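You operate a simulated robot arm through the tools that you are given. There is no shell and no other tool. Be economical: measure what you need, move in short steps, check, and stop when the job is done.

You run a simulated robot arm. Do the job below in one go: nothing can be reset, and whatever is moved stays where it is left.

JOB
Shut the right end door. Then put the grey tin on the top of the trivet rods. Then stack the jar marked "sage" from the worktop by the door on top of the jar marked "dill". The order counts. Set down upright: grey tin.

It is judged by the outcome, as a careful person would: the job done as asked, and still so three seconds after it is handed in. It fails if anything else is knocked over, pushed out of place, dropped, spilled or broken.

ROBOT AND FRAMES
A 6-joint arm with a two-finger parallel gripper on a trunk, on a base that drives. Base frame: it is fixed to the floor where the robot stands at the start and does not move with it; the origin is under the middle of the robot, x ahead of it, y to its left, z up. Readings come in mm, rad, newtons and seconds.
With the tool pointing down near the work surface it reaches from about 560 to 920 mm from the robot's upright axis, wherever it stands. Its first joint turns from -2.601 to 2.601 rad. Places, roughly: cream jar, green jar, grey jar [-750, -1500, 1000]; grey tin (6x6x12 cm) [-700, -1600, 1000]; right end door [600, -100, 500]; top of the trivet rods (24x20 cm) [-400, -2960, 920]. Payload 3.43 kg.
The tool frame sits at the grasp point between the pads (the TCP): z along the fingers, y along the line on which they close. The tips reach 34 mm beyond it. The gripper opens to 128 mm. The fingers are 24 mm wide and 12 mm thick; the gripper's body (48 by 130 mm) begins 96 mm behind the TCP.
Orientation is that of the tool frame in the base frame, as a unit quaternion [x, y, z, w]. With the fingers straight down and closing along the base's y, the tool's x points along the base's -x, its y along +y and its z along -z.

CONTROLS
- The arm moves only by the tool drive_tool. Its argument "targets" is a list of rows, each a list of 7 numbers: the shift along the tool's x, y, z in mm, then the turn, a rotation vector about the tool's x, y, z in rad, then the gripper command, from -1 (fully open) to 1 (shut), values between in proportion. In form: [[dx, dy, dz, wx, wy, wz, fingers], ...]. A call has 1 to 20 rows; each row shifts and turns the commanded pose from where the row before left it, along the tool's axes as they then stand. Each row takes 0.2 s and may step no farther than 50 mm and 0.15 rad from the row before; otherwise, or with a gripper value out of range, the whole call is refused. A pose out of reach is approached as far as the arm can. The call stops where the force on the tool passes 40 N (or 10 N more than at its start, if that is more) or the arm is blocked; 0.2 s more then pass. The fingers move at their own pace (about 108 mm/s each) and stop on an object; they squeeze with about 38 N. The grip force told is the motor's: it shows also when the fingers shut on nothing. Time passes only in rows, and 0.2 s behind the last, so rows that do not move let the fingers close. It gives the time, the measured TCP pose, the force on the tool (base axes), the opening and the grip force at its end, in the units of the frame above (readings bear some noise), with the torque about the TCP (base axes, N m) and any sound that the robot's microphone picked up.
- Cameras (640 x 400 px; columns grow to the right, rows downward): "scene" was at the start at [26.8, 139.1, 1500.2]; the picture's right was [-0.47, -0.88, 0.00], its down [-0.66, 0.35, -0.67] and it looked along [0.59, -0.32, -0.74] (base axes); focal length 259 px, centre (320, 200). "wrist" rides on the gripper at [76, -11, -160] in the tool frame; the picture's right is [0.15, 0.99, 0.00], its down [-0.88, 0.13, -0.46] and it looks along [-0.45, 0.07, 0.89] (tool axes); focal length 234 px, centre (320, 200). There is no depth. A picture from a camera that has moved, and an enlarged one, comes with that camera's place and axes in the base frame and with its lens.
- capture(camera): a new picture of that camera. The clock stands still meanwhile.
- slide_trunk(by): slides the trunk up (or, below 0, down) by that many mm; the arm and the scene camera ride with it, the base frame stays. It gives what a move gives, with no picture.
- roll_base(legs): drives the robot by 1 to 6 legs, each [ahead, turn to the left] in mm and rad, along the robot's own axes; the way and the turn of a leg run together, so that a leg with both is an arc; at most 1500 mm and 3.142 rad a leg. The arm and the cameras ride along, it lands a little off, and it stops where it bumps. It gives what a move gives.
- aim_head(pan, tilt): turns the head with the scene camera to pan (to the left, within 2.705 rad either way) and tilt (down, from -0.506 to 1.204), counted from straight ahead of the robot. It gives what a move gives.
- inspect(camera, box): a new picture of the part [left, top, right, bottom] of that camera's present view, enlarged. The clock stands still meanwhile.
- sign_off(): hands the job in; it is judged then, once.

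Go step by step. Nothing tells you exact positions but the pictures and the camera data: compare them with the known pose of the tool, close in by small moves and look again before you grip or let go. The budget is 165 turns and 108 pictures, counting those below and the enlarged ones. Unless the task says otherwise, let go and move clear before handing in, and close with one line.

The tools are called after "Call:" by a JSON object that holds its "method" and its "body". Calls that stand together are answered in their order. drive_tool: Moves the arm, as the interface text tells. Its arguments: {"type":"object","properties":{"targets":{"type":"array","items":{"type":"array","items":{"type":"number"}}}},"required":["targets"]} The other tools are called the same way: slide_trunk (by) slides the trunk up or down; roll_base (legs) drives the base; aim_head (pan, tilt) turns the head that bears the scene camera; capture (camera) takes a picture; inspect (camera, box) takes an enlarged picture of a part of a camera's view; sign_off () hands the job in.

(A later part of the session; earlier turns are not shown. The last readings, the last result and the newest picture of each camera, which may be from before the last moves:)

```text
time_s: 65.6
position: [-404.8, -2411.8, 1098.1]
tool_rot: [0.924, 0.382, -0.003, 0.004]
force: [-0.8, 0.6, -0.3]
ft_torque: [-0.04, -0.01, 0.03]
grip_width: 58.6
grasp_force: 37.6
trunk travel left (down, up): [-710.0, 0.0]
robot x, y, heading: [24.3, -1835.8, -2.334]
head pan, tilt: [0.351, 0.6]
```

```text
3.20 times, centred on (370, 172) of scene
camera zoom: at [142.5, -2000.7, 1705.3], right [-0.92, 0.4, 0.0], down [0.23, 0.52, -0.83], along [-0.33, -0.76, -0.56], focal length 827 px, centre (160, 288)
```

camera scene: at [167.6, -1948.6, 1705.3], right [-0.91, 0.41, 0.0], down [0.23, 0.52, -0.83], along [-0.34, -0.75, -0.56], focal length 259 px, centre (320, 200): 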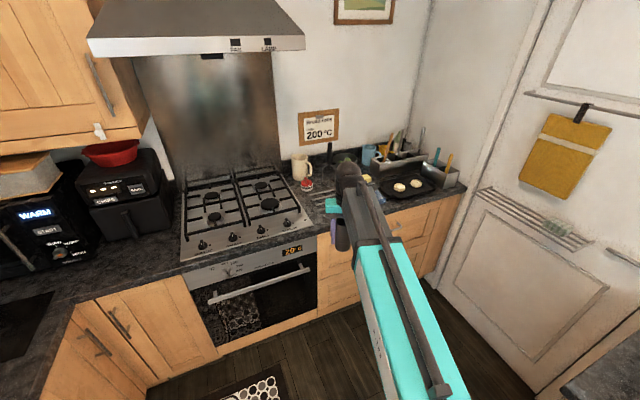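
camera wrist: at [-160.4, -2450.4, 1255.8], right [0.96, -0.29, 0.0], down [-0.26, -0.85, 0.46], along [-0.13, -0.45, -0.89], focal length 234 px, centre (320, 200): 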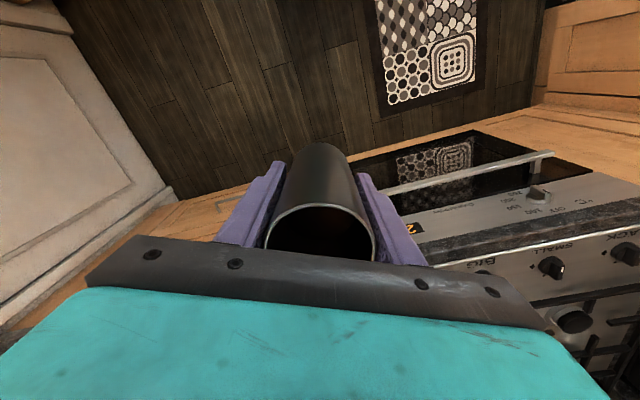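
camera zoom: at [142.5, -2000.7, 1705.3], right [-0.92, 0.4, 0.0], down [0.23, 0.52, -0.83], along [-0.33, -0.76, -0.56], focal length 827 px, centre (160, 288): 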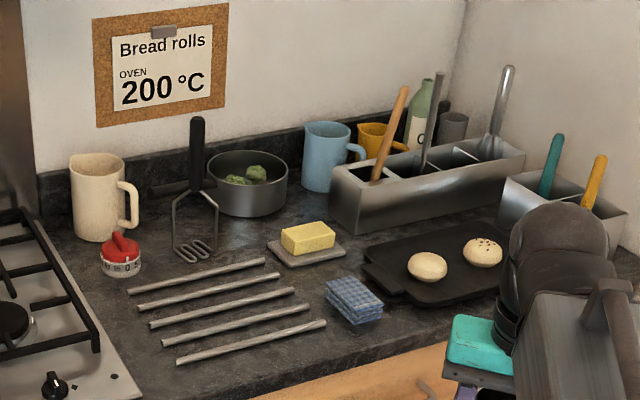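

The trivet has five rods running along x, about 50 mm apart (y≈-2863…-3062), so the 60 mm tin must stand midway between two rods (y≈-2937). I drive closer, keeping the tin clear.

Call:
{"method": "roll_base", "body": {"legs": [[0, 0.53], [360, 0], [0, -0.2]]}}

Call:
{"method": "aim_head", "body": {"pan": 0.25, "tilt": 0.8}}

Call:
{"method": "capture", "body": {"camera": "scene"}}

```text
time_s: 71.1
position: [-281.6, -2882.8, 1099.8]
tool_rot: [0.849, 0.528, -0.003, 0.006]
force: [0.3, -0.3, -0.6]
ft_torque: [0.0, 0.03, 0.0]
grip_width: 58.7
grasp_force: 38.8
trunk travel left (down, up): [-710.0, 0.0]
robot x, y, heading: [-69.7, -2194.6, -2.001]
head pan, tilt: [0.351, 0.6]
```

```text
time_s: 71.9
position: [-282.4, -2883.2, 1097.8]
tool_rot: [0.849, 0.528, -0.002, 0.004]
force: [0.1, -0.3, -0.4]
ft_torque: [-0.02, 0.0, -0.01]
grip_width: 58.3
grasp_force: 37.8
trunk travel left (down, up): [-710.0, 0.0]
robot x, y, heading: [-71.0, -2198.9, -1.993]
head pan, tilt: [0.25, 0.799]
```

```text
69 pictures are left
camera scene: at [91.6, -2305.1, 1688.5], right [-0.98, 0.18, 0.0], down [0.13, 0.71, -0.7], along [-0.12, -0.69, -0.72], focal length 259 px, centre (320, 200)
```

scene: 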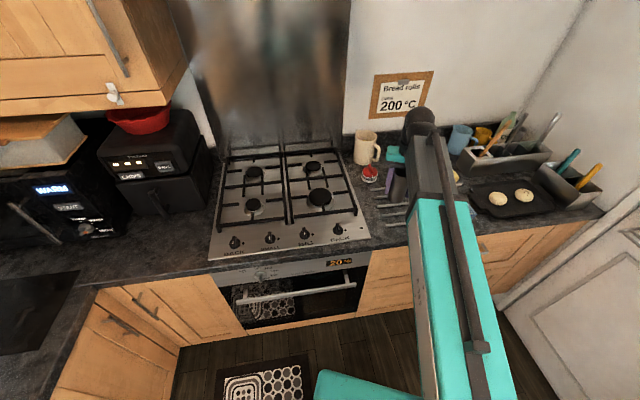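

Call:
{"method": "drive_tool", "body": {"targets": [[-8, -5, 0, 0, 0, 0, 0.5], [-20, -12, 0, 0, 0, 0, 0.5], [-25, -16, 0, 0, 0, 0, 0.5], [-22, -14, 0, 0, 0, 0, 0.5], [-12, -8, 0, 0, 0, 0, 0.5], [0, 0, 10, 0, 0, 0, 0.5], [0, 0, 20, 0, 0, 0, 0.5], [0, 0, 20, 0, 0, 0, 0.5], [0, 0, 10, 0, 0, 0, 0.5]]}}

Call:
{"method": "inspect", "body": {"camera": "scene", "box": [340, 120, 500, 245]}}

Call:
{"method": "capture", "body": {"camera": "wrist"}}

```text
time_s: 73.9
position: [-368.3, -2936.8, 1039.6]
tool_rot: [0.849, 0.528, -0.003, 0.005]
force: [0.5, 0.3, -0.2]
ft_torque: [0.0, -0.03, -0.01]
grip_width: 58.7
grasp_force: 38.4
trunk travel left (down, up): [-710.0, 0.0]
robot x, y, heading: [-69.5, -2197.6, -1.997]
head pan, tilt: [0.25, 0.799]
```

```text
3.20 times, centred on (420, 182) of scene
camera zoom: at [91.5, -2305.3, 1688.4], right [-0.98, 0.18, 0.0], down [0.13, 0.71, -0.7], along [-0.12, -0.69, -0.72], focal length 827 px, centre (0, 256)
```

zoom: 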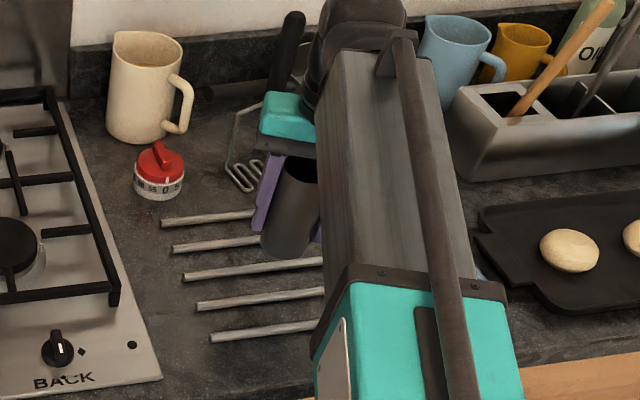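

```text
67 pictures are left
camera wrist: at [-345.0, -2863.0, 1197.0], right [0.95, -0.31, 0.0], down [-0.27, -0.84, 0.46], along [-0.14, -0.44, -0.89], focal length 234 px, centre (320, 200)
```

wrist: 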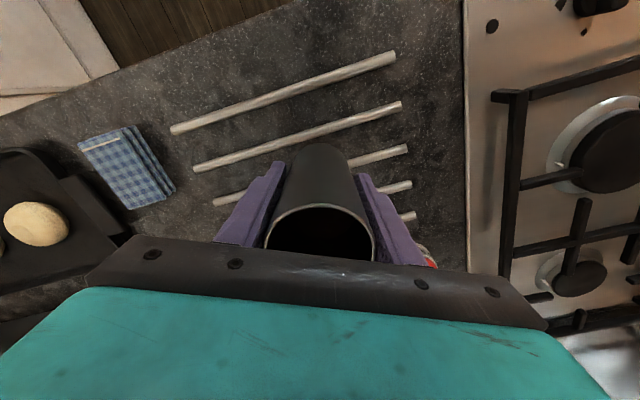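

The wrist view fixes the rods: the second and third are at y≈-2911 and -2962, so the midpoint is -2936; the tin's axis seems ~7 mm ahead of the TCP. I correct for that, lower to just above the rods, and compare directly.

Call:
{"method": "drive_tool", "body": {"targets": [[7, 0, 0, 0, 0, 0, 0.5], [0, 0, 15, 0, 0, 0, 0.5], [0, 0, 15, 0, 0, 0, 0.5], [0, 0, 11, 0, 0, 0, 0.5], [0, 0, 4, 0, 0, 0, 0.5]]}}

Call:
{"method": "inspect", "body": {"camera": "scene", "box": [370, 170, 434, 210]}}

Call:
{"method": "inspect", "body": {"camera": "wrist", "box": [160, 50, 480, 250]}}

```text
time_s: 75.1
position: [-367.6, -2931.5, 993.5]
tool_rot: [0.85, 0.528, -0.002, 0.004]
force: [-0.4, -0.7, -0.7]
ft_torque: [0.01, 0.03, -0.01]
grip_width: 58.5
grasp_force: 38.5
trunk travel left (down, up): [-710.0, 0.0]
robot x, y, heading: [-68.5, -2196.0, -1.995]
head pan, tilt: [0.25, 0.799]
```

```text
10.00 times, centred on (402, 190) of scene
camera zoom: at [91.5, -2305.3, 1688.4], right [-0.98, 0.18, 0.0], down [0.13, 0.71, -0.7], along [-0.12, -0.69, -0.72], focal length 2586 px, centre (-500, 300)
```

zoom: 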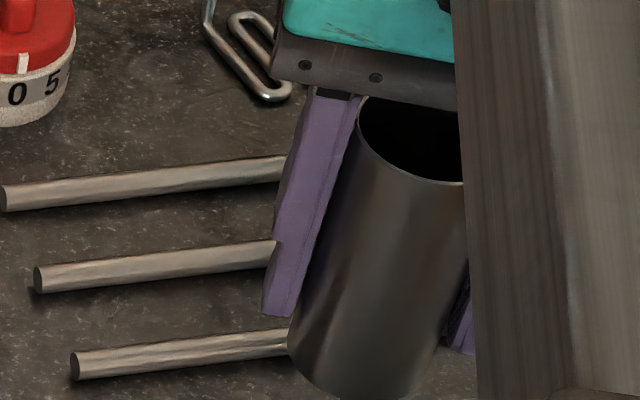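

```text
2.00 times, centred on (320, 150) of wrist
camera zoom: at [-343.6, -2857.8, 1151.3], right [0.95, -0.31, 0.0], down [-0.27, -0.84, 0.46], along [-0.14, -0.44, -0.89], focal length 468 px, centre (320, 300)
```

zoom: 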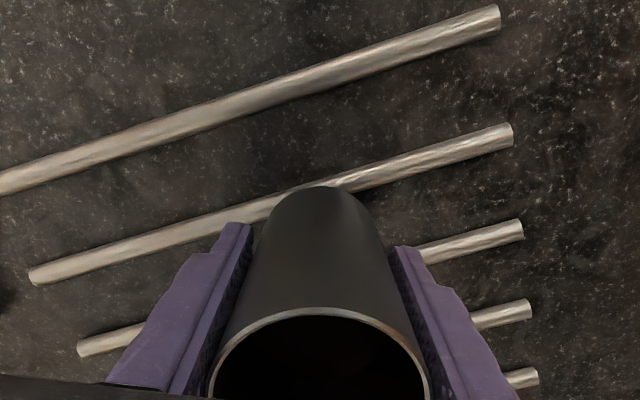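

Tin front edge sits just over rod 2 and its centre computes to y≈-2936, midway between rods 2 and 3. I lower in small steps to contact.

Call:
{"method": "drive_tool", "body": {"targets": [[0, 0, 2, 0, 0, 0, 0.5], [0, 0, 2, 0, 0, 0, 0.5], [0, 0, 2, 0, 0, 0, 0.5]]}}

```text
time_s: 75.9
position: [-366.8, -2932.4, 987.5]
tool_rot: [0.849, 0.528, -0.003, 0.005]
force: [-0.6, 0.3, -1.2]
ft_torque: [0.0, 0.0, -0.01]
grip_width: 58.5
grasp_force: 37.8
trunk travel left (down, up): [-710.0, 0.0]
robot x, y, heading: [-67.4, -2194.2, -1.994]
head pan, tilt: [0.25, 0.799]
```

Call:
{"method": "drive_tool", "body": {"targets": [[0, 0, 1.5, 0, 0, 0, 0.5], [0, 0, 1.5, 0, 0, 0, 0.5]]}}

```text
time_s: 76.5
position: [-366.6, -2931.4, 985.5]
tool_rot: [0.849, 0.528, -0.002, 0.005]
force: [-0.5, -0.4, -1.4]
ft_torque: [0.03, -0.02, 0.0]
grip_width: 58.5
grasp_force: 38.2
trunk travel left (down, up): [-710.0, 0.0]
robot x, y, heading: [-71.0, -2197.5, -1.997]
head pan, tilt: [0.25, 0.799]
```

Call:
{"method": "drive_tool", "body": {"targets": [[0, 0, 1.5, 0, 0, 0, 0.5], [0, 0, 1.5, 0, 0, 0, 0.5]]}}

```text
time_s: 77.1
position: [-367.5, -2930.9, 982.1]
tool_rot: [0.85, 0.527, -0.002, 0.004]
force: [0.5, 0.5, -1.3]
ft_torque: [-0.01, -0.03, 0.0]
grip_width: 58.1
grasp_force: 37.6
trunk travel left (down, up): [-710.0, 0.0]
robot x, y, heading: [-74.5, -2195.8, -1.994]
head pan, tilt: [0.25, 0.799]
```

Call:
{"method": "drive_tool", "body": {"targets": [[0, 0, 1.5, 0, 0, 0, 0.5], [0, 0, 1.5, 0, 0, 0, 0.5]]}}

Call:
{"method": "inspect", "body": {"camera": "scene", "box": [370, 170, 434, 210]}}

Call:
{"method": "inspect", "body": {"camera": "wrist", "box": [160, 50, 480, 250]}}

```text
time_s: 77.7
position: [-368.4, -2931.6, 980.0]
tool_rot: [0.85, 0.527, -0.003, 0.004]
force: [0.3, 0.6, -0.6]
ft_torque: [0.03, 0.0, -0.04]
grip_width: 58.6
grasp_force: 38.4
trunk travel left (down, up): [-710.0, 0.0]
robot x, y, heading: [-71.1, -2197.3, -1.995]
head pan, tilt: [0.25, 0.799]
```

```text
10.00 times, centred on (402, 190) of scene
camera zoom: at [91.5, -2305.3, 1688.4], right [-0.98, 0.18, 0.0], down [0.13, 0.71, -0.7], along [-0.12, -0.69, -0.72], focal length 2586 px, centre (-500, 300)
```

zoom: 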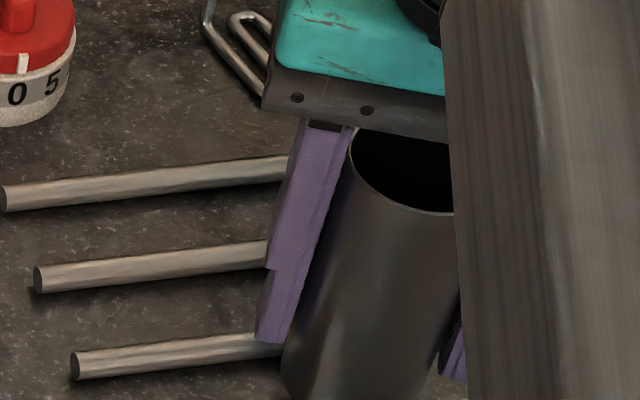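

```text
2.00 times, centred on (320, 150) of wrist
camera zoom: at [-344.2, -2857.6, 1136.4], right [0.95, -0.31, 0.0], down [-0.27, -0.84, 0.46], along [-0.14, -0.44, -0.89], focal length 468 px, centre (320, 300)
```

zoom: 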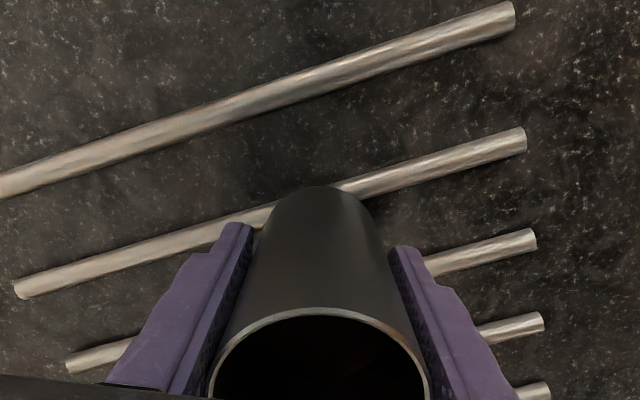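

Still just above. I shift 2.5 mm toward -y to centre it better between rods 2 and 3 and continue down.

Call:
{"method": "drive_tool", "body": {"targets": [[-2.3, 1.1, 0, 0, 0, 0, 0.5], [0, 0, 1.5, 0, 0, 0, 0.5], [0, 0, 1.5, 0, 0, 0, 0.5]]}}

```text
time_s: 78.5
position: [-367.2, -2934.4, 975.8]
tool_rot: [0.849, 0.528, -0.002, 0.005]
force: [0.5, 0.4, -1.4]
ft_torque: [0.02, -0.04, -0.01]
grip_width: 58.7
grasp_force: 38.0
trunk travel left (down, up): [-710.0, 0.0]
robot x, y, heading: [-70.0, -2199.2, -1.996]
head pan, tilt: [0.25, 0.799]
```

Call:
{"method": "drive_tool", "body": {"targets": [[0, 0, 1.5, 0, 0, 0, 0.5], [0, 0, 0, 0, 0, 0, 0.5]]}}

```text
time_s: 79.1
position: [-366.3, -2934.5, 976.8]
tool_rot: [0.849, 0.528, -0.003, 0.005]
force: [1.5, -0.4, 8.2]
ft_torque: [0.05, 0.17, 0.0]
grip_width: 58.6
grasp_force: 38.3
trunk travel left (down, up): [-710.0, 0.0]
robot x, y, heading: [-68.4, -2196.6, -1.998]
head pan, tilt: [0.25, 0.799]
```

Contact (8 N up, little torque). A last look before letting go.

Call:
{"method": "inspect", "body": {"camera": "wrist", "box": [160, 50, 480, 250]}}

Call:
{"method": "inspect", "body": {"camera": "scene", "box": [370, 175, 434, 215]}}

```text
2.00 times, centred on (320, 150) of wrist
camera zoom: at [-343.2, -2860.0, 1133.3], right [0.95, -0.31, 0.0], down [-0.27, -0.84, 0.47], along [-0.14, -0.44, -0.89], focal length 468 px, centre (320, 300)
```

zoom: 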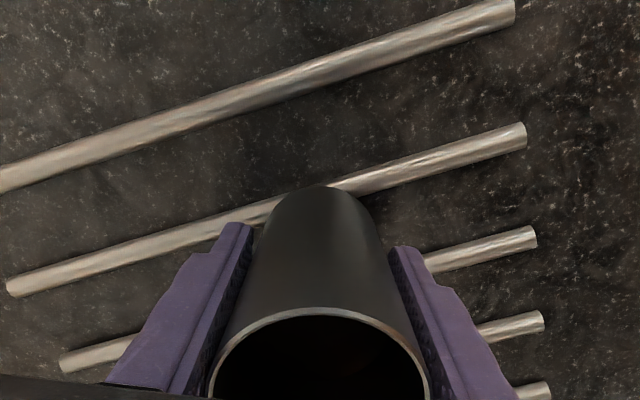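

```text
10.00 times, centred on (402, 195) of scene
camera zoom: at [92.0, -2304.2, 1688.6], right [-0.98, 0.18, 0.0], down [0.13, 0.71, -0.7], along [-0.12, -0.69, -0.72], focal length 2586 px, centre (-500, 250)
```

zoom: 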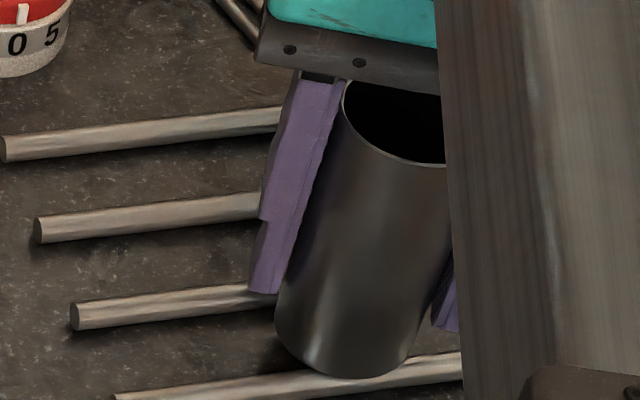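

Well centred: rods about 25 mm either side of the tin's axis. I ease off the pressure and open gradually.

Call:
{"method": "drive_tool", "body": {"targets": [[0, 0, -0.7, 0, 0, 0, 0.4], [0, 0, 0, 0, 0, 0, 0.08], [0, 0, 0, 0, 0, 0, 0.0], [0, 0, 0, 0, 0, 0, -0.2], [0, 0, 0, 0, 0, 0, -0.5]]}}

Call:
{"method": "inspect", "body": {"camera": "wrist", "box": [160, 50, 480, 250]}}

Call:
{"method": "inspect", "body": {"camera": "scene", "box": [370, 175, 434, 215]}}

```text
time_s: 80.3
position: [-366.3, -2934.4, 975.5]
tool_rot: [0.849, 0.528, -0.003, 0.004]
force: [-0.4, -0.3, -0.7]
ft_torque: [0.0, 0.02, 0.04]
grip_width: 95.8
grasp_force: 0.1
trunk travel left (down, up): [-710.0, 0.0]
robot x, y, heading: [-68.3, -2196.3, -1.999]
head pan, tilt: [0.25, 0.799]
```

```text
2.00 times, centred on (320, 150) of wrist
camera zoom: at [-343.4, -2860.5, 1132.4], right [0.95, -0.31, 0.0], down [-0.27, -0.84, 0.46], along [-0.14, -0.44, -0.89], focal length 468 px, centre (320, 300)
```

zoom: 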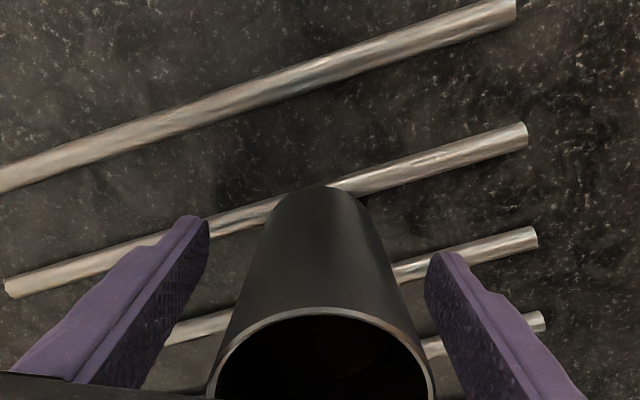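

```text
10.00 times, centred on (402, 195) of scene
camera zoom: at [91.5, -2305.2, 1688.4], right [-0.98, 0.18, 0.0], down [0.13, 0.71, -0.7], along [-0.12, -0.69, -0.72], focal length 2586 px, centre (-500, 250)
```

zoom: 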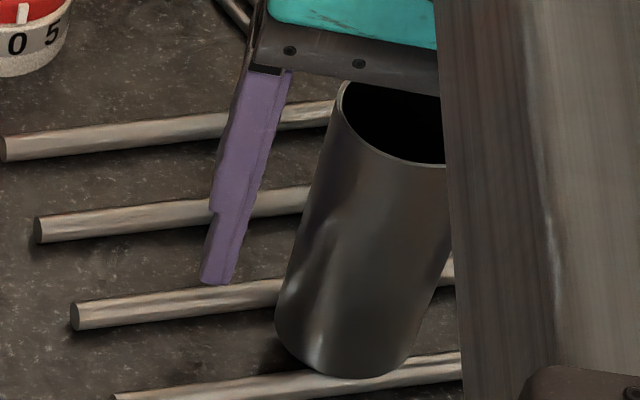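

The tin stands steady. I rise straight up and draw back, then check the tin.

Call:
{"method": "drive_tool", "body": {"targets": [[0, 0, -10, 0, 0, 0, -0.5], [0, 0, -20, 0, 0, 0, -0.5], [0, 0, -25, 0, 0, 0, -0.5], [0, 0, -25, 0, 0, 0, -0.5], [0, 0, -25, 0, 0, 0, -0.5], [0, 0, -15, 0, 0, 0, -0.5], [0, 0, -7, 0, 0, 0, -0.5], [10, 0, 0, 0, 0, 0, -0.5], [20, 0, 0, 0, 0, 0, -0.5], [25, 0, 0, 0, 0, 0, -0.5], [25, 0, 0, 0, 0, 0, -0.5], [10, 0, 0, 0, 0, 0, 0]]}}

Call:
{"method": "roll_base", "body": {"legs": [[-300, 0]]}}

Call:
{"method": "inspect", "body": {"camera": "scene", "box": [320, 80, 520, 205]}}

```text
time_s: 82.9
position: [-326.8, -2850.6, 1102.8]
tool_rot: [0.85, 0.527, -0.003, 0.004]
force: [0.3, -0.3, 0.3]
ft_torque: [0.02, -0.01, 0.02]
grip_width: 64.1
grasp_force: 0.0
trunk travel left (down, up): [-710.0, 0.0]
robot x, y, heading: [-69.5, -2197.2, -1.999]
head pan, tilt: [0.25, 0.799]
```

```text
time_s: 85.2
position: [-196.0, -2567.5, 1102.5]
tool_rot: [0.848, 0.529, -0.002, 0.005]
force: [0.7, 0.4, 0.3]
ft_torque: [-0.03, -0.01, -0.02]
grip_width: 63.7
grasp_force: 0.0
trunk travel left (down, up): [-710.0, 0.0]
robot x, y, heading: [59.7, -1911.7, -1.995]
head pan, tilt: [0.25, 0.799]
```

```text
3.20 times, centred on (420, 142) of scene
camera zoom: at [221.6, -2018.8, 1688.4], right [-0.98, 0.17, 0.0], down [0.12, 0.71, -0.7], along [-0.12, -0.69, -0.72], focal length 827 px, centre (0, 384)
```

zoom: 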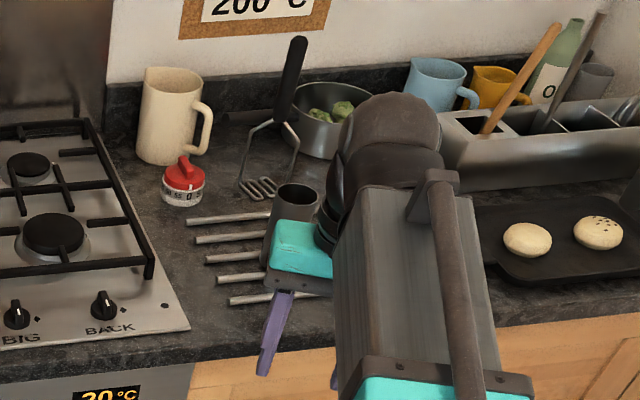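

The tin is upright on the rods. Now I back up and turn to face the jar worktop again.

Call:
{"method": "roll_base", "body": {"legs": [[-470, 0], [0, -1.148], [180, 0]]}}

Call:
{"method": "aim_head", "body": {"pan": 0, "tilt": 0.6}}

Call:
{"method": "capture", "body": {"camera": "scene"}}

Call:
{"method": "capture", "body": {"camera": "wrist"}}

```text
time_s: 93.6
position: [-635.0, -1505.7, 1102.0]
tool_rot: [1.0, -0.019, -0.004, 0.003]
force: [0.5, -0.7, 0.3]
ft_torque: [0.01, -0.01, 0.02]
grip_width: 63.9
grasp_force: 0.1
trunk travel left (down, up): [-710.0, 0.0]
robot x, y, heading: [67.7, -1461.8, -3.139]
head pan, tilt: [0.25, 0.799]
```

```text
time_s: 94.3
position: [-634.6, -1507.1, 1101.4]
tool_rot: [1.0, -0.02, -0.004, 0.003]
force: [0.2, -0.7, 0.7]
ft_torque: [0.0, -0.02, 0.0]
grip_width: 63.9
grasp_force: 0.0
trunk travel left (down, up): [-710.0, 0.0]
robot x, y, heading: [66.0, -1459.1, -3.133]
head pan, tilt: [0.0, 0.6]
```

```text
57 pictures are left
camera scene: at [29.2, -1629.2, 1705.2], right [0.0, 1.0, 0.0], down [0.57, 0.0, -0.82], along [-0.82, 0.0, -0.57], focal length 259 px, centre (320, 200)
```

scene: 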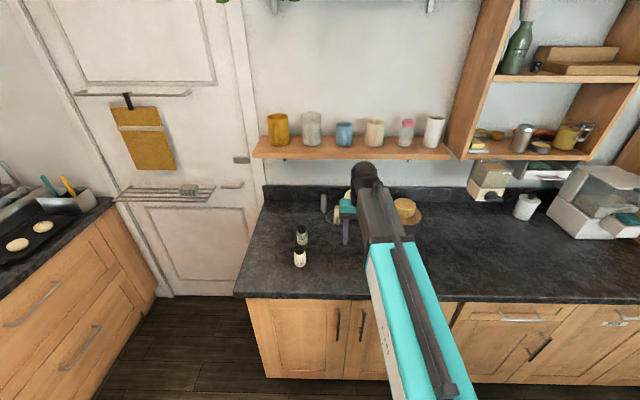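

```text
56 pictures are left
camera wrist: at [-556.2, -1497.5, 1259.2], right [0.11, -0.99, 0.0], down [-0.88, -0.09, 0.46], along [-0.46, -0.05, -0.89], focal length 234 px, centre (320, 200)
```

wrist: 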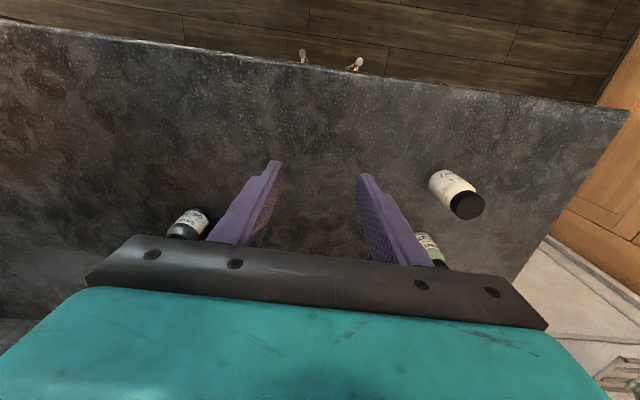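

Sage is at roughly (-795,-1310). I move above it at safe height and refine with the wrist view.

Call:
{"method": "drive_tool", "body": {"targets": [[-10, -10, 0, 0, 0, 0, -0.3], [-20, -20, 0, 0, 0, 0, -0.3], [-25, -30, 0, 0, 0, 0, -0.3], [-25, -30, 0, 0, 0, 0, -0.3], [-25, -30, 0, 0, 0, 0, -0.3], [-20, -30, 0, 0, 0, 0, -0.3], [-15, -20, 0, 0, 0, 0, -0.3], [-10, -12, 0, 0, 0, 0, -0.3]]}}

Call:
{"method": "capture", "body": {"camera": "wrist"}}

Call:
{"method": "capture", "body": {"camera": "scene"}}

```text
time_s: 96.1
position: [-775.9, -1321.8, 1103.2]
tool_rot: [1.0, -0.02, -0.004, 0.002]
force: [0.0, -0.2, -0.8]
ft_torque: [-0.03, -0.02, 0.0]
grip_width: 83.2
grasp_force: 0.1
trunk travel left (down, up): [-710.0, 0.0]
robot x, y, heading: [71.3, -1458.8, -3.137]
head pan, tilt: [0.0, 0.6]
```

```text
55 pictures are left
camera wrist: at [-697.7, -1312.5, 1260.1], right [0.11, -0.99, 0.0], down [-0.88, -0.09, 0.46], along [-0.46, -0.05, -0.89], focal length 234 px, centre (320, 200)
```

wrist: 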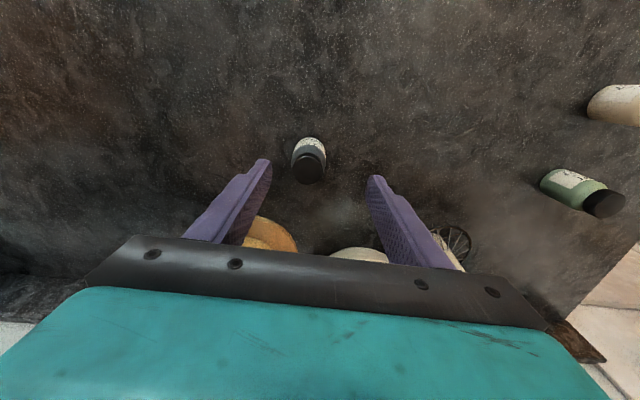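

```text
54 pictures are left
camera scene: at [29.1, -1629.1, 1705.3], right [0.0, 1.0, 0.0], down [0.56, 0.0, -0.83], along [-0.83, 0.0, -0.56], focal length 259 px, centre (320, 200)
```

scene: 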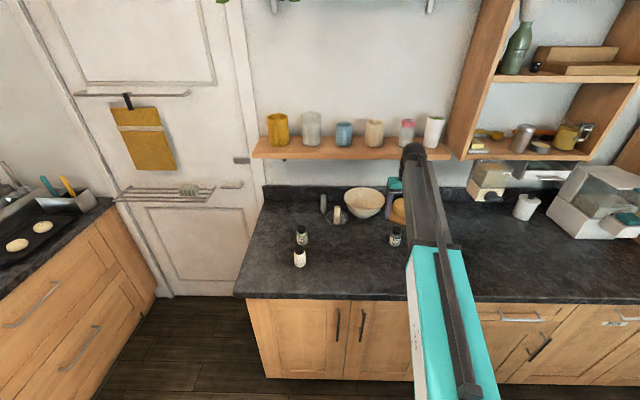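

Call:
{"method": "drive_tool", "body": {"targets": [[-10, -5, 0, 0, 0, 0, -0.3], [-16, -5, 0, 0, 0, 0, -0.3], [0, 0, 20, 0, 0, 0, -0.3], [0, 0, 25, 0, 0, 0, -0.3], [0, 0, 15, 0, 0, 0, -0.3]]}}

Call:
{"method": "capture", "body": {"camera": "wrist"}}

Call:
{"method": "inspect", "body": {"camera": "scene", "box": [280, 170, 440, 270]}}

```text
time_s: 97.3
position: [-802.5, -1310.4, 1045.0]
tool_rot: [1.0, -0.019, -0.004, 0.002]
force: [0.6, -0.1, 0.4]
ft_torque: [-0.01, 0.0, -0.01]
grip_width: 83.2
grasp_force: 0.0
trunk travel left (down, up): [-710.0, 0.0]
robot x, y, heading: [69.7, -1458.9, -3.139]
head pan, tilt: [0.0, 0.6]
```

```text
53 pictures are left
camera wrist: at [-725.1, -1302.0, 1202.2], right [0.11, -0.99, 0.0], down [-0.88, -0.09, 0.46], along [-0.46, -0.05, -0.89], focal length 234 px, centre (320, 200)
```

wrist: 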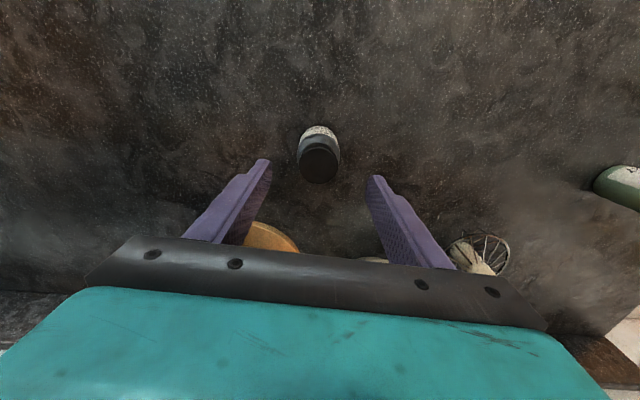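

```text
4.00 times, centred on (360, 220) of scene
camera zoom: at [29.2, -1629.2, 1705.3], right [0.0, 1.0, 0.0], down [0.56, 0.0, -0.83], along [-0.83, 0.0, -0.56], focal length 1034 px, centre (160, 120)
```

zoom: 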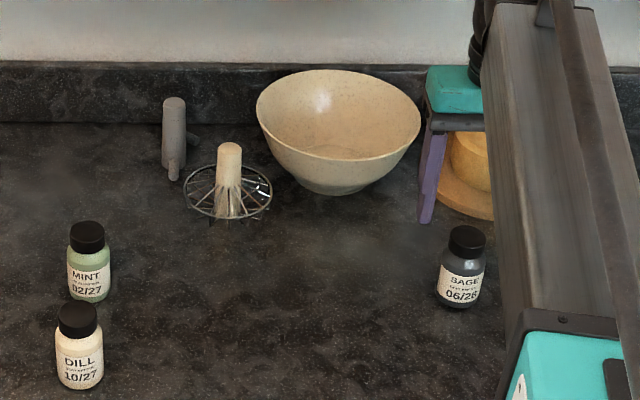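

Label reads SAGE. It's centred between the fingers; I lower to grip its body.

Call:
{"method": "drive_tool", "body": {"targets": [[3, -1, 10, 0, 0, 0, -0.3], [0, 0, 25, 0, 0, 0, -0.3], [0, 0, 25, 0, 0, 0, -0.3], [0, 0, 25, 0, 0, 0, -0.3], [0, 0, 15, 0, 0, 0, -0.3]]}}

Call:
{"method": "capture", "body": {"camera": "wrist"}}

Call:
{"method": "inspect", "body": {"camera": "scene", "box": [360, 200, 440, 250]}}

```text
time_s: 98.5
position: [-801.8, -1310.0, 944.5]
tool_rot: [1.0, -0.019, -0.004, 0.002]
force: [1.3, -0.6, 2.7]
ft_torque: [0.1, -0.05, 0.0]
grip_width: 82.7
grasp_force: 0.0
trunk travel left (down, up): [-710.0, 0.0]
robot x, y, heading: [70.6, -1457.3, -3.141]
head pan, tilt: [0.0, 0.6]
```

```text
51 pictures are left
camera wrist: at [-723.7, -1300.8, 1101.4], right [0.11, -0.99, 0.0], down [-0.88, -0.09, 0.46], along [-0.46, -0.05, -0.89], focal length 234 px, centre (320, 200)
```

wrist: 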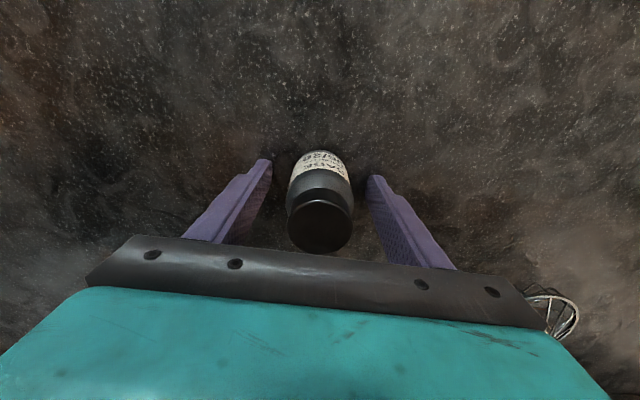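

```text
8.00 times, centred on (400, 225) of scene
camera zoom: at [29.8, -1629.4, 1705.4], right [0.0, 1.0, 0.0], down [0.56, 0.0, -0.83], along [-0.83, 0.0, -0.56], focal length 2069 px, centre (-320, 0)
```

zoom: 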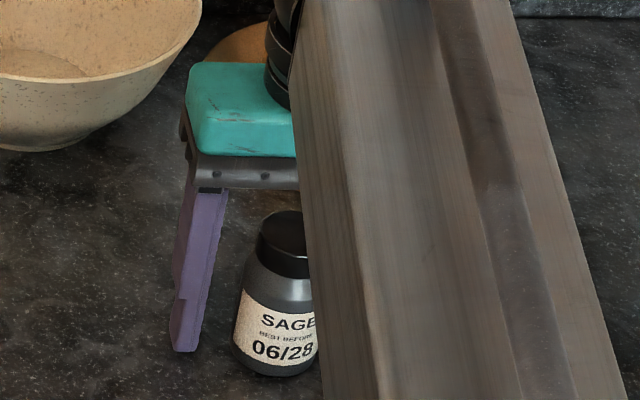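

Call:
{"method": "drive_tool", "body": {"targets": [[0, 0, 0, 0, 0, 0, 0.0], [0, 0, 0, 0, 0, 0, 0.2], [0, 0, 0, 0, 0, 0, 0.45], [0, 0, 0, 0, 0, 0, 0.6]]}}

Call:
{"method": "capture", "body": {"camera": "wrist"}}

```text
time_s: 99.5
position: [-802.0, -1309.7, 944.9]
tool_rot: [1.0, -0.02, -0.004, 0.002]
force: [0.1, 1.3, 3.9]
ft_torque: [0.12, 0.0, 0.0]
grip_width: 44.8
grasp_force: 38.0
trunk travel left (down, up): [-710.0, 0.0]
robot x, y, heading: [69.8, -1459.8, -3.14]
head pan, tilt: [0.0, 0.6]
```

```text
49 pictures are left
camera wrist: at [-723.8, -1300.6, 1101.4], right [0.11, -0.99, 0.0], down [-0.88, -0.09, 0.46], along [-0.46, -0.05, -0.89], focal length 234 px, centre (320, 200)
```

wrist: 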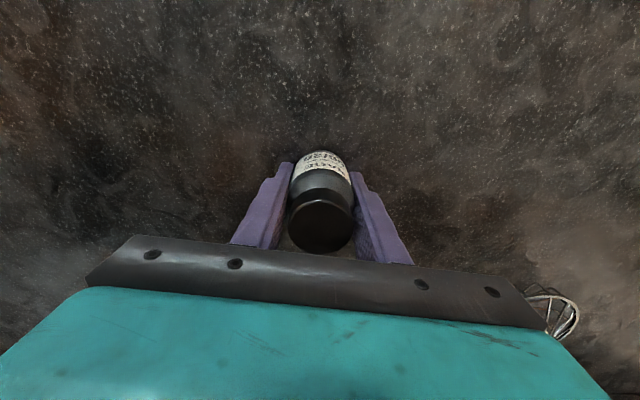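

The fingertips seem to brush the worktop (so it is at z≈910). I regrip 14 mm higher so that the tips don't hang level with the jar's base.

Call:
{"method": "drive_tool", "body": {"targets": [[0, 0, 0, 0, 0, 0, 0.2], [0, 0, 0, 0, 0, 0, 0.0], [0, 0, -7, 0, 0, 0, 0.0], [0, 0, -7, 0, 0, 0, 0.0], [2, -1, 0, 0, 0, 0, 0.0], [0, 0, 0, 0, 0, 0, 0.2], [0, 0, 0, 0, 0, 0, 0.45], [0, 0, 0, 0, 0, 0, 0.6], [0, 0, 0, 0, 0, 0, 0.6]]}}

Call:
{"method": "capture", "body": {"camera": "wrist"}}

```text
time_s: 101.5
position: [-798.8, -1306.2, 955.9]
tool_rot: [1.0, -0.021, -0.005, 0.002]
force: [0.4, 0.5, 0.8]
ft_torque: [0.05, 0.01, 0.0]
grip_width: 44.7
grasp_force: 38.2
trunk travel left (down, up): [-710.0, 0.0]
robot x, y, heading: [70.0, -1459.0, -3.139]
head pan, tilt: [0.0, 0.6]
```

```text
48 pictures are left
camera wrist: at [-720.4, -1298.5, 1113.5], right [0.11, -0.99, 0.0], down [-0.88, -0.09, 0.46], along [-0.46, -0.05, -0.89], focal length 234 px, centre (320, 200)
```

wrist: 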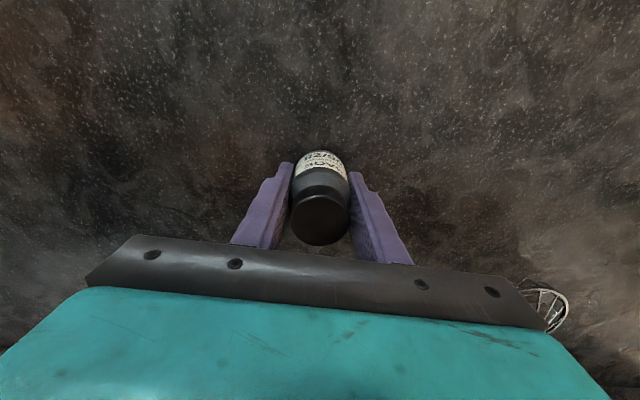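

Sage is held with its base about 46 mm below the TCP. I lift and carry it toward the dill jar, stopping short to measure.

Call:
{"method": "drive_tool", "body": {"targets": [[0, 0, -10, 0, 0, 0, 0.6], [0, 0, -25, 0, 0, 0, 0.6], [0, 0, -35, 0, 0, 0, 0.6], [0, 0, -35, 0, 0, 0, 0.6], [0, 0, -25, 0, 0, 0, 0.6], [0, 0, -10, 0, 0, 0, 0.6], [10, 15, 0, 0, 0, 0, 0.6], [25, 30, 0, 0, 0, 0, 0.6], [30, 40, 0, 0, 0, 0, 0.6], [30, 45, 0, 0, 0, 0, 0.6], [20, 45, 0, 0, 0, 0, 0.6], [10, 45, 0, 0, 0, 0, 0.6], [0, 45, 0, 0, 0, 0, 0.6], [0, 40, 0, 0, 0, 0, 0.6], [0, 15, 0, 0, 0, 0, 0.6]]}}

Call:
{"method": "capture", "body": {"camera": "wrist"}}

Call:
{"method": "capture", "body": {"camera": "scene"}}

```text
refused: row 10 steps farther than a row can; nothing moved
```

```text
47 pictures are left
camera wrist: at [-720.4, -1298.5, 1113.5], right [0.11, -0.99, 0.0], down [-0.88, -0.09, 0.46], along [-0.46, -0.05, -0.89], focal length 234 px, centre (320, 200)
```

wrist: 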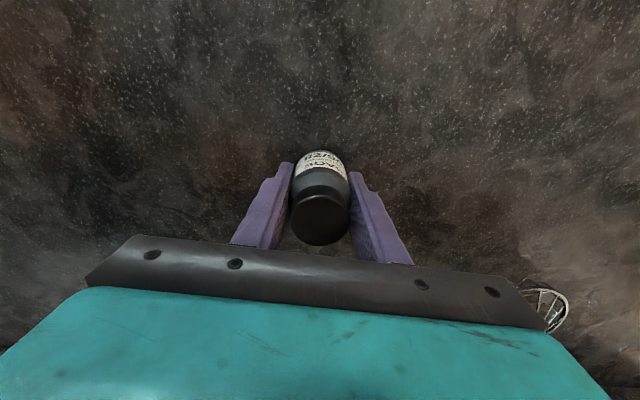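

```text
46 pictures are left
camera scene: at [29.3, -1629.2, 1705.3], right [0.0, 1.0, 0.0], down [0.56, 0.0, -0.83], along [-0.83, 0.0, -0.56], focal length 259 px, centre (320, 200)
```

scene: 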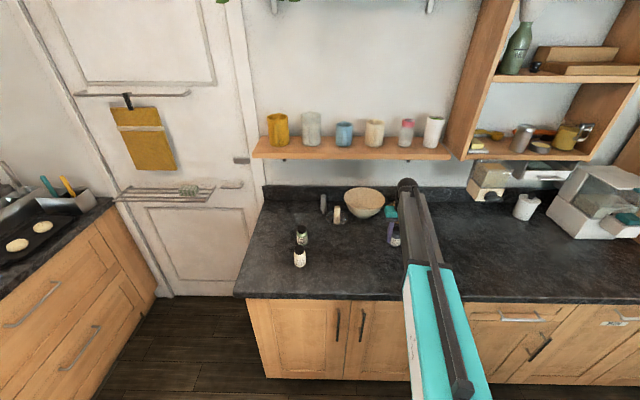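

A row was too long; I shorten the steps.

Call:
{"method": "drive_tool", "body": {"targets": [[0, 0, -10, 0, 0, 0, 0.6], [0, 0, -25, 0, 0, 0, 0.6], [0, 0, -35, 0, 0, 0, 0.6], [0, 0, -35, 0, 0, 0, 0.6], [0, 0, -25, 0, 0, 0, 0.6], [0, 0, -10, 0, 0, 0, 0.6], [10, 15, 0, 0, 0, 0, 0.6], [20, 30, 0, 0, 0, 0, 0.6], [25, 38, 0, 0, 0, 0, 0.6], [25, 38, 0, 0, 0, 0, 0.6], [25, 38, 0, 0, 0, 0, 0.6], [15, 42, 0, 0, 0, 0, 0.6], [5, 42, 0, 0, 0, 0, 0.6], [0, 42, 0, 0, 0, 0, 0.6], [0, 25, 0, 0, 0, 0, 0.6], [0, 10, 0, 0, 0, 0, 0.6]]}}

Call:
{"method": "capture", "body": {"camera": "wrist"}}

Call:
{"method": "inspect", "body": {"camera": "scene", "box": [250, 190, 380, 275]}}

```text
time_s: 104.9
position: [-685.7, -1632.9, 1096.1]
tool_rot: [1.0, -0.021, -0.004, 0.003]
force: [0.3, -0.1, -1.2]
ft_torque: [-0.02, 0.0, 0.04]
grip_width: 44.7
grasp_force: 38.0
trunk travel left (down, up): [-710.0, 0.0]
robot x, y, heading: [69.8, -1454.6, -3.141]
head pan, tilt: [0.0, 0.6]
```

```text
45 pictures are left
camera wrist: at [-607.5, -1623.8, 1253.5], right [0.11, -0.99, 0.0], down [-0.88, -0.09, 0.46], along [-0.46, -0.05, -0.89], focal length 234 px, centre (320, 200)
```

wrist: 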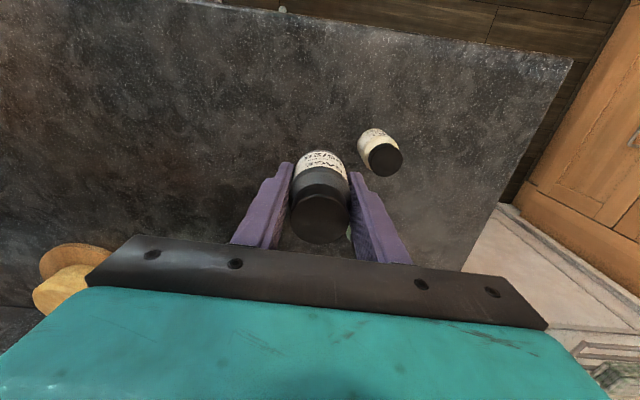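

```text
4.71 times, centred on (315, 232) of scene
camera zoom: at [29.2, -1629.3, 1705.3], right [0.0, 1.0, 0.0], down [0.56, 0.0, -0.83], along [-0.83, 0.0, -0.56], focal length 1217 px, centre (344, 47)
```

zoom: 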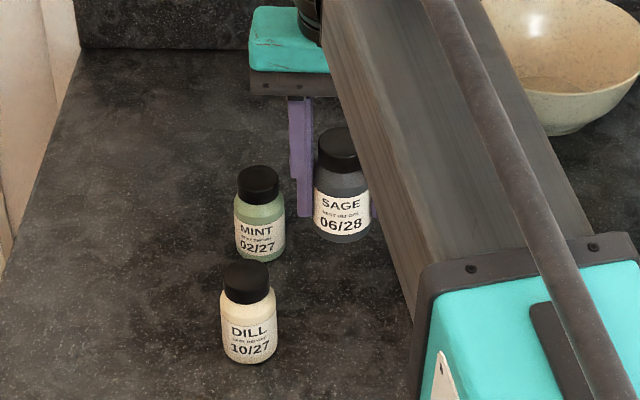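

Dill's axis is at about (-678,-1707), lid top ≈998; the sage's axis is about level with it in x. I move 74 mm in -y to be above it and check alignment.

Call:
{"method": "drive_tool", "body": {"targets": [[0.5, 10, 0, 0, 0, 0, 0.6], [1, 20, 0, 0, 0, 0, 0.6], [1.5, 25, 0, 0, 0, 0, 0.6], [1, 15, 0, 0, 0, 0, 0.6], [0, 4.4, 0, 0, 0, 0, 0.6], [0, 0, 15, 0, 0, 0, 0.6], [0, 0, 15, 0, 0, 0, 0.6]]}}

Call:
{"method": "inspect", "body": {"camera": "wrist", "box": [240, 100, 400, 250]}}

Call:
{"method": "inspect", "body": {"camera": "scene", "box": [260, 200, 350, 270]}}

```text
time_s: 106.5
position: [-684.0, -1705.1, 1065.9]
tool_rot: [1.0, -0.02, -0.004, 0.003]
force: [-0.2, -0.5, -1.3]
ft_torque: [0.02, -0.02, 0.01]
grip_width: 44.8
grasp_force: 37.5
trunk travel left (down, up): [-710.0, 0.0]
robot x, y, heading: [66.3, -1460.9, -3.14]
head pan, tilt: [0.0, 0.6]
```

```text
2.67 times, centred on (320, 175) of wrist
camera zoom: at [-607.0, -1696.8, 1223.7], right [0.11, -0.99, 0.0], down [-0.88, -0.09, 0.46], along [-0.46, -0.05, -0.89], focal length 624 px, centre (320, 267)
```

zoom: 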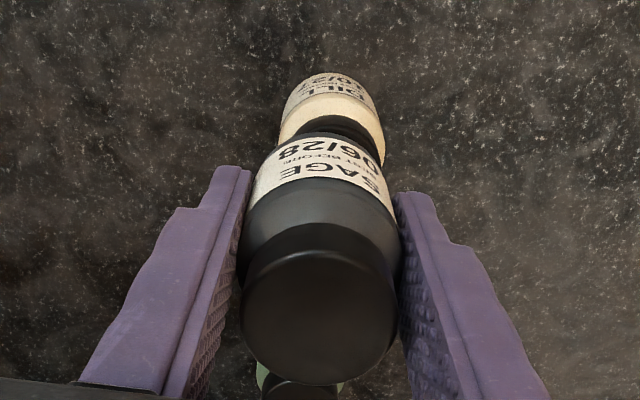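

```text
5.71 times, centred on (305, 235) of scene
camera zoom: at [29.0, -1629.3, 1705.3], right [0.0, 1.0, 0.0], down [0.56, 0.0, -0.83], along [-0.83, 0.0, -0.56], focal length 1478 px, centre (406, 0)
```

zoom: 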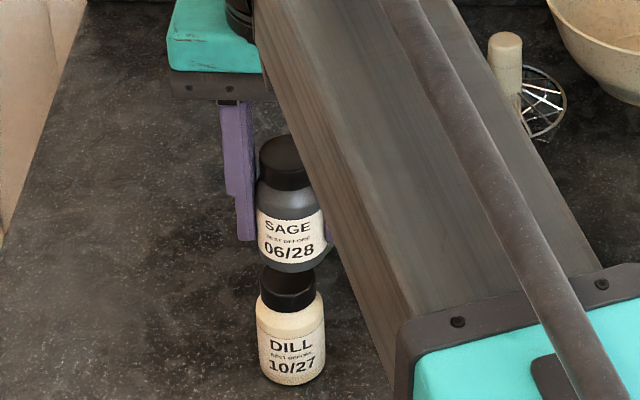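

Sage needs about 4 mm more toward -y; x is aligned. I adjust, lower most of the way and look again.

Call:
{"method": "drive_tool", "body": {"targets": [[0.2, 4, 0, 0, 0, 0, 0.6], [0, 0, 6, 0, 0, 0, 0.6], [0, 0, 5, 0, 0, 0, 0.6], [0, 0, 0, 0, 0, 0, 0.6]]}}

Call:
{"method": "inspect", "body": {"camera": "wrist", "box": [240, 100, 400, 250]}}

Call:
{"method": "inspect", "body": {"camera": "scene", "box": [280, 220, 328, 260]}}

```text
time_s: 107.5
position: [-685.2, -1707.7, 1056.0]
tool_rot: [1.0, -0.021, -0.004, 0.003]
force: [0.1, 0.4, -1.8]
ft_torque: [-0.03, 0.0, -0.04]
grip_width: 45.0
grasp_force: 38.5
trunk travel left (down, up): [-710.0, 0.0]
robot x, y, heading: [71.5, -1458.2, -3.139]
head pan, tilt: [0.0, 0.6]
```

```text
2.67 times, centred on (320, 175) of wrist
camera zoom: at [-607.2, -1699.4, 1212.6], right [0.11, -0.99, 0.0], down [-0.88, -0.09, 0.46], along [-0.46, -0.05, -0.89], focal length 624 px, centre (320, 267)
```

zoom: 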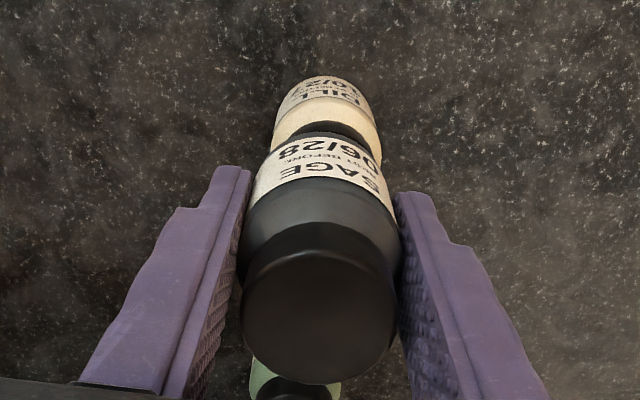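

```text
10.00 times, centred on (304, 240) of scene
camera zoom: at [29.2, -1629.3, 1705.3], right [0.0, 1.0, 0.0], down [0.56, 0.0, -0.83], along [-0.83, 0.0, -0.56], focal length 2586 px, centre (480, -200)
```

zoom: 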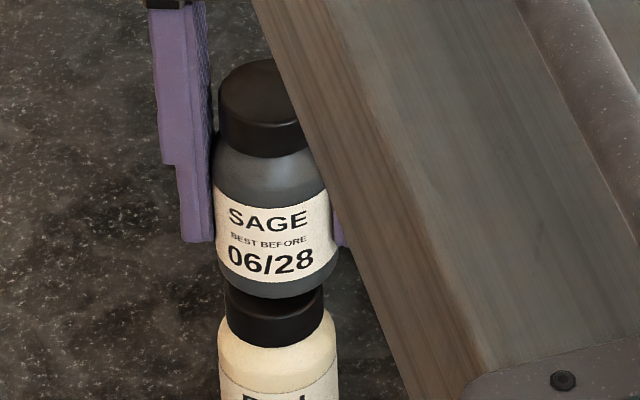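

Well aligned now. I lower in small steps until contact.

Call:
{"method": "drive_tool", "body": {"targets": [[0, 0, 2, 0, 0, 0, 0.6], [0, 0, 2, 0, 0, 0, 0.6], [0, 0, 1.5, 0, 0, 0, 0.6]]}}

```text
time_s: 108.3
position: [-684.8, -1710.5, 1050.9]
tool_rot: [1.0, -0.021, -0.004, 0.003]
force: [0.8, -0.2, -1.3]
ft_torque: [0.0, 0.0, 0.0]
grip_width: 44.8
grasp_force: 37.9
trunk travel left (down, up): [-710.0, 0.0]
robot x, y, heading: [68.4, -1459.1, -3.135]
head pan, tilt: [0.0, 0.6]
```

Call:
{"method": "drive_tool", "body": {"targets": [[0, 0, 1.5, 0, 0, 0, 0.6], [0, 0, 1.5, 0, 0, 0, 0.6], [0, 0, 0, 0, 0, 0, 0.6]]}}

```text
time_s: 109.1
position: [-683.7, -1709.0, 1047.7]
tool_rot: [1.0, -0.019, -0.004, 0.002]
force: [0.3, -0.6, -1.1]
ft_torque: [-0.01, -0.03, 0.01]
grip_width: 44.8
grasp_force: 38.2
trunk travel left (down, up): [-710.0, 0.0]
robot x, y, heading: [69.2, -1459.9, -3.137]
head pan, tilt: [0.0, 0.6]
```

Call:
{"method": "drive_tool", "body": {"targets": [[0, 0, 1.5, 0, 0, 0, 0.6], [0, 0, 1.5, 0, 0, 0, 0.6], [0, 0, 0, 0, 0, 0, 0.6]]}}

Call:
{"method": "inspect", "body": {"camera": "scene", "box": [280, 220, 328, 260]}}

```text
time_s: 109.9
position: [-684.0, -1710.4, 1043.9]
tool_rot: [1.0, -0.018, -0.004, 0.002]
force: [-0.1, 0.3, -0.5]
ft_torque: [-0.06, 0.02, -0.02]
grip_width: 44.9
grasp_force: 38.2
trunk travel left (down, up): [-710.0, 0.0]
robot x, y, heading: [71.0, -1461.7, -3.136]
head pan, tilt: [0.0, 0.6]
```

```text
10.00 times, centred on (304, 240) of scene
camera zoom: at [29.1, -1629.3, 1705.3], right [0.0, 1.0, 0.0], down [0.56, 0.0, -0.83], along [-0.83, 0.0, -0.56], focal length 2586 px, centre (480, -200)
```

zoom: 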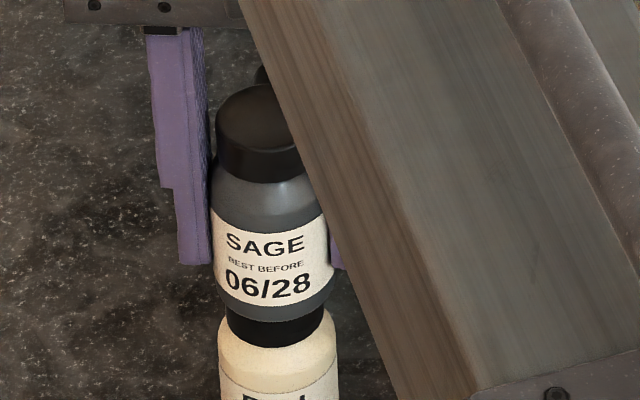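

Call:
{"method": "drive_tool", "body": {"targets": [[0, -1, 1, 0, 0, 0, 0.6], [0, 0, 1, 0, 0, 0, 0.6], [0, 0, 0, 0, 0, 0, 0.6]]}}

```text
time_s: 110.7
position: [-684.2, -1709.2, 1043.4]
tool_rot: [1.0, -0.019, -0.005, 0.003]
force: [-1.2, -2.3, 10.3]
ft_torque: [-0.12, 0.09, 0.02]
grip_width: 45.0
grasp_force: 37.6
trunk travel left (down, up): [-710.0, 0.0]
robot x, y, heading: [68.8, -1458.6, -3.142]
head pan, tilt: [0.0, 0.6]
```

Contact at 10 N. One look, then ease off and open slowly.

Call:
{"method": "drive_tool", "body": {"targets": [[0, 0, -0.8, 0, 0, 0, 0.6]]}}

Call:
{"method": "inspect", "body": {"camera": "wrist", "box": [240, 100, 400, 250]}}

Call:
{"method": "inspect", "body": {"camera": "scene", "box": [280, 225, 328, 265]}}

```text
time_s: 111.1
position: [-683.7, -1708.4, 1044.7]
tool_rot: [1.0, -0.02, -0.004, 0.002]
force: [-0.8, -1.2, 4.9]
ft_torque: [-0.15, 0.17, 0.0]
grip_width: 44.7
grasp_force: 38.0
trunk travel left (down, up): [-710.0, 0.0]
robot x, y, heading: [70.9, -1458.9, -3.14]
head pan, tilt: [0.0, 0.6]
```

```text
2.67 times, centred on (320, 175) of wrist
camera zoom: at [-605.9, -1700.0, 1200.8], right [0.11, -0.99, 0.0], down [-0.88, -0.09, 0.46], along [-0.46, -0.05, -0.89], focal length 624 px, centre (320, 267)
```

zoom: 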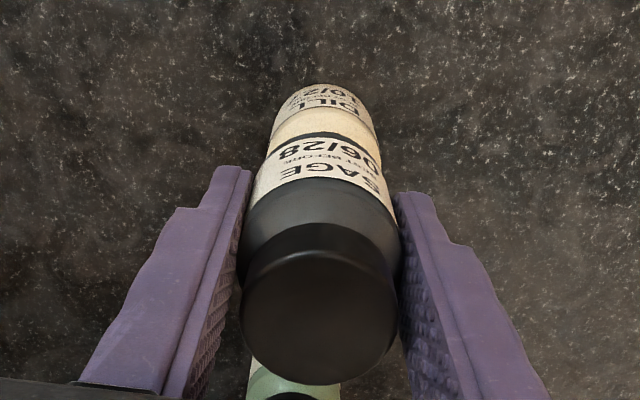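

```text
10.00 times, centred on (304, 245) of scene
camera zoom: at [29.7, -1629.3, 1705.2], right [0.0, 1.0, 0.0], down [0.56, 0.0, -0.83], along [-0.83, 0.0, -0.56], focal length 2586 px, centre (480, -250)
```

zoom: 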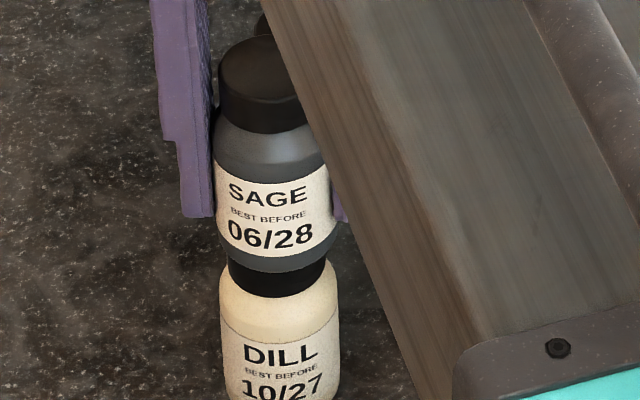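

Both views show the jars coaxial and upright. Releasing.

Call:
{"method": "drive_tool", "body": {"targets": [[0, 0, -0.5, 0, 0, 0, 0.4], [0, 0, 0, 0, 0, 0, 0.28], [0, 0, 0, 0, 0, 0, 0.2], [0, 0, 0, 0, 0, 0, 0.0], [0, 0, 0, 0, 0, 0, -0.3], [0, 0, 0, 0, 0, 0, -0.3]]}}

Call:
{"method": "inspect", "body": {"camera": "wrist", "box": [160, 100, 480, 300]}}

```text
time_s: 112.5
position: [-682.8, -1708.9, 1044.6]
tool_rot: [1.0, -0.02, -0.005, 0.003]
force: [0.6, 0.5, -0.9]
ft_torque: [-0.01, -0.01, 0.02]
grip_width: 83.1
grasp_force: 0.1
trunk travel left (down, up): [-710.0, 0.0]
robot x, y, heading: [70.3, -1461.2, -3.137]
head pan, tilt: [0.0, 0.6]
```

```text
2.00 times, centred on (320, 200) of wrist
camera zoom: at [-606.3, -1699.9, 1201.6], right [0.11, -0.99, 0.0], down [-0.88, -0.09, 0.46], along [-0.46, -0.05, -0.89], focal length 468 px, centre (320, 200)
```

zoom: 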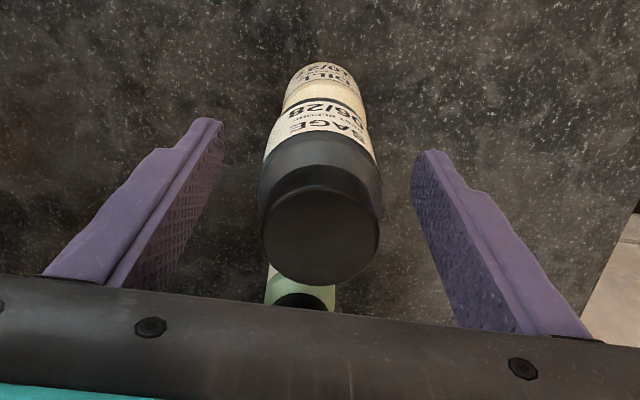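

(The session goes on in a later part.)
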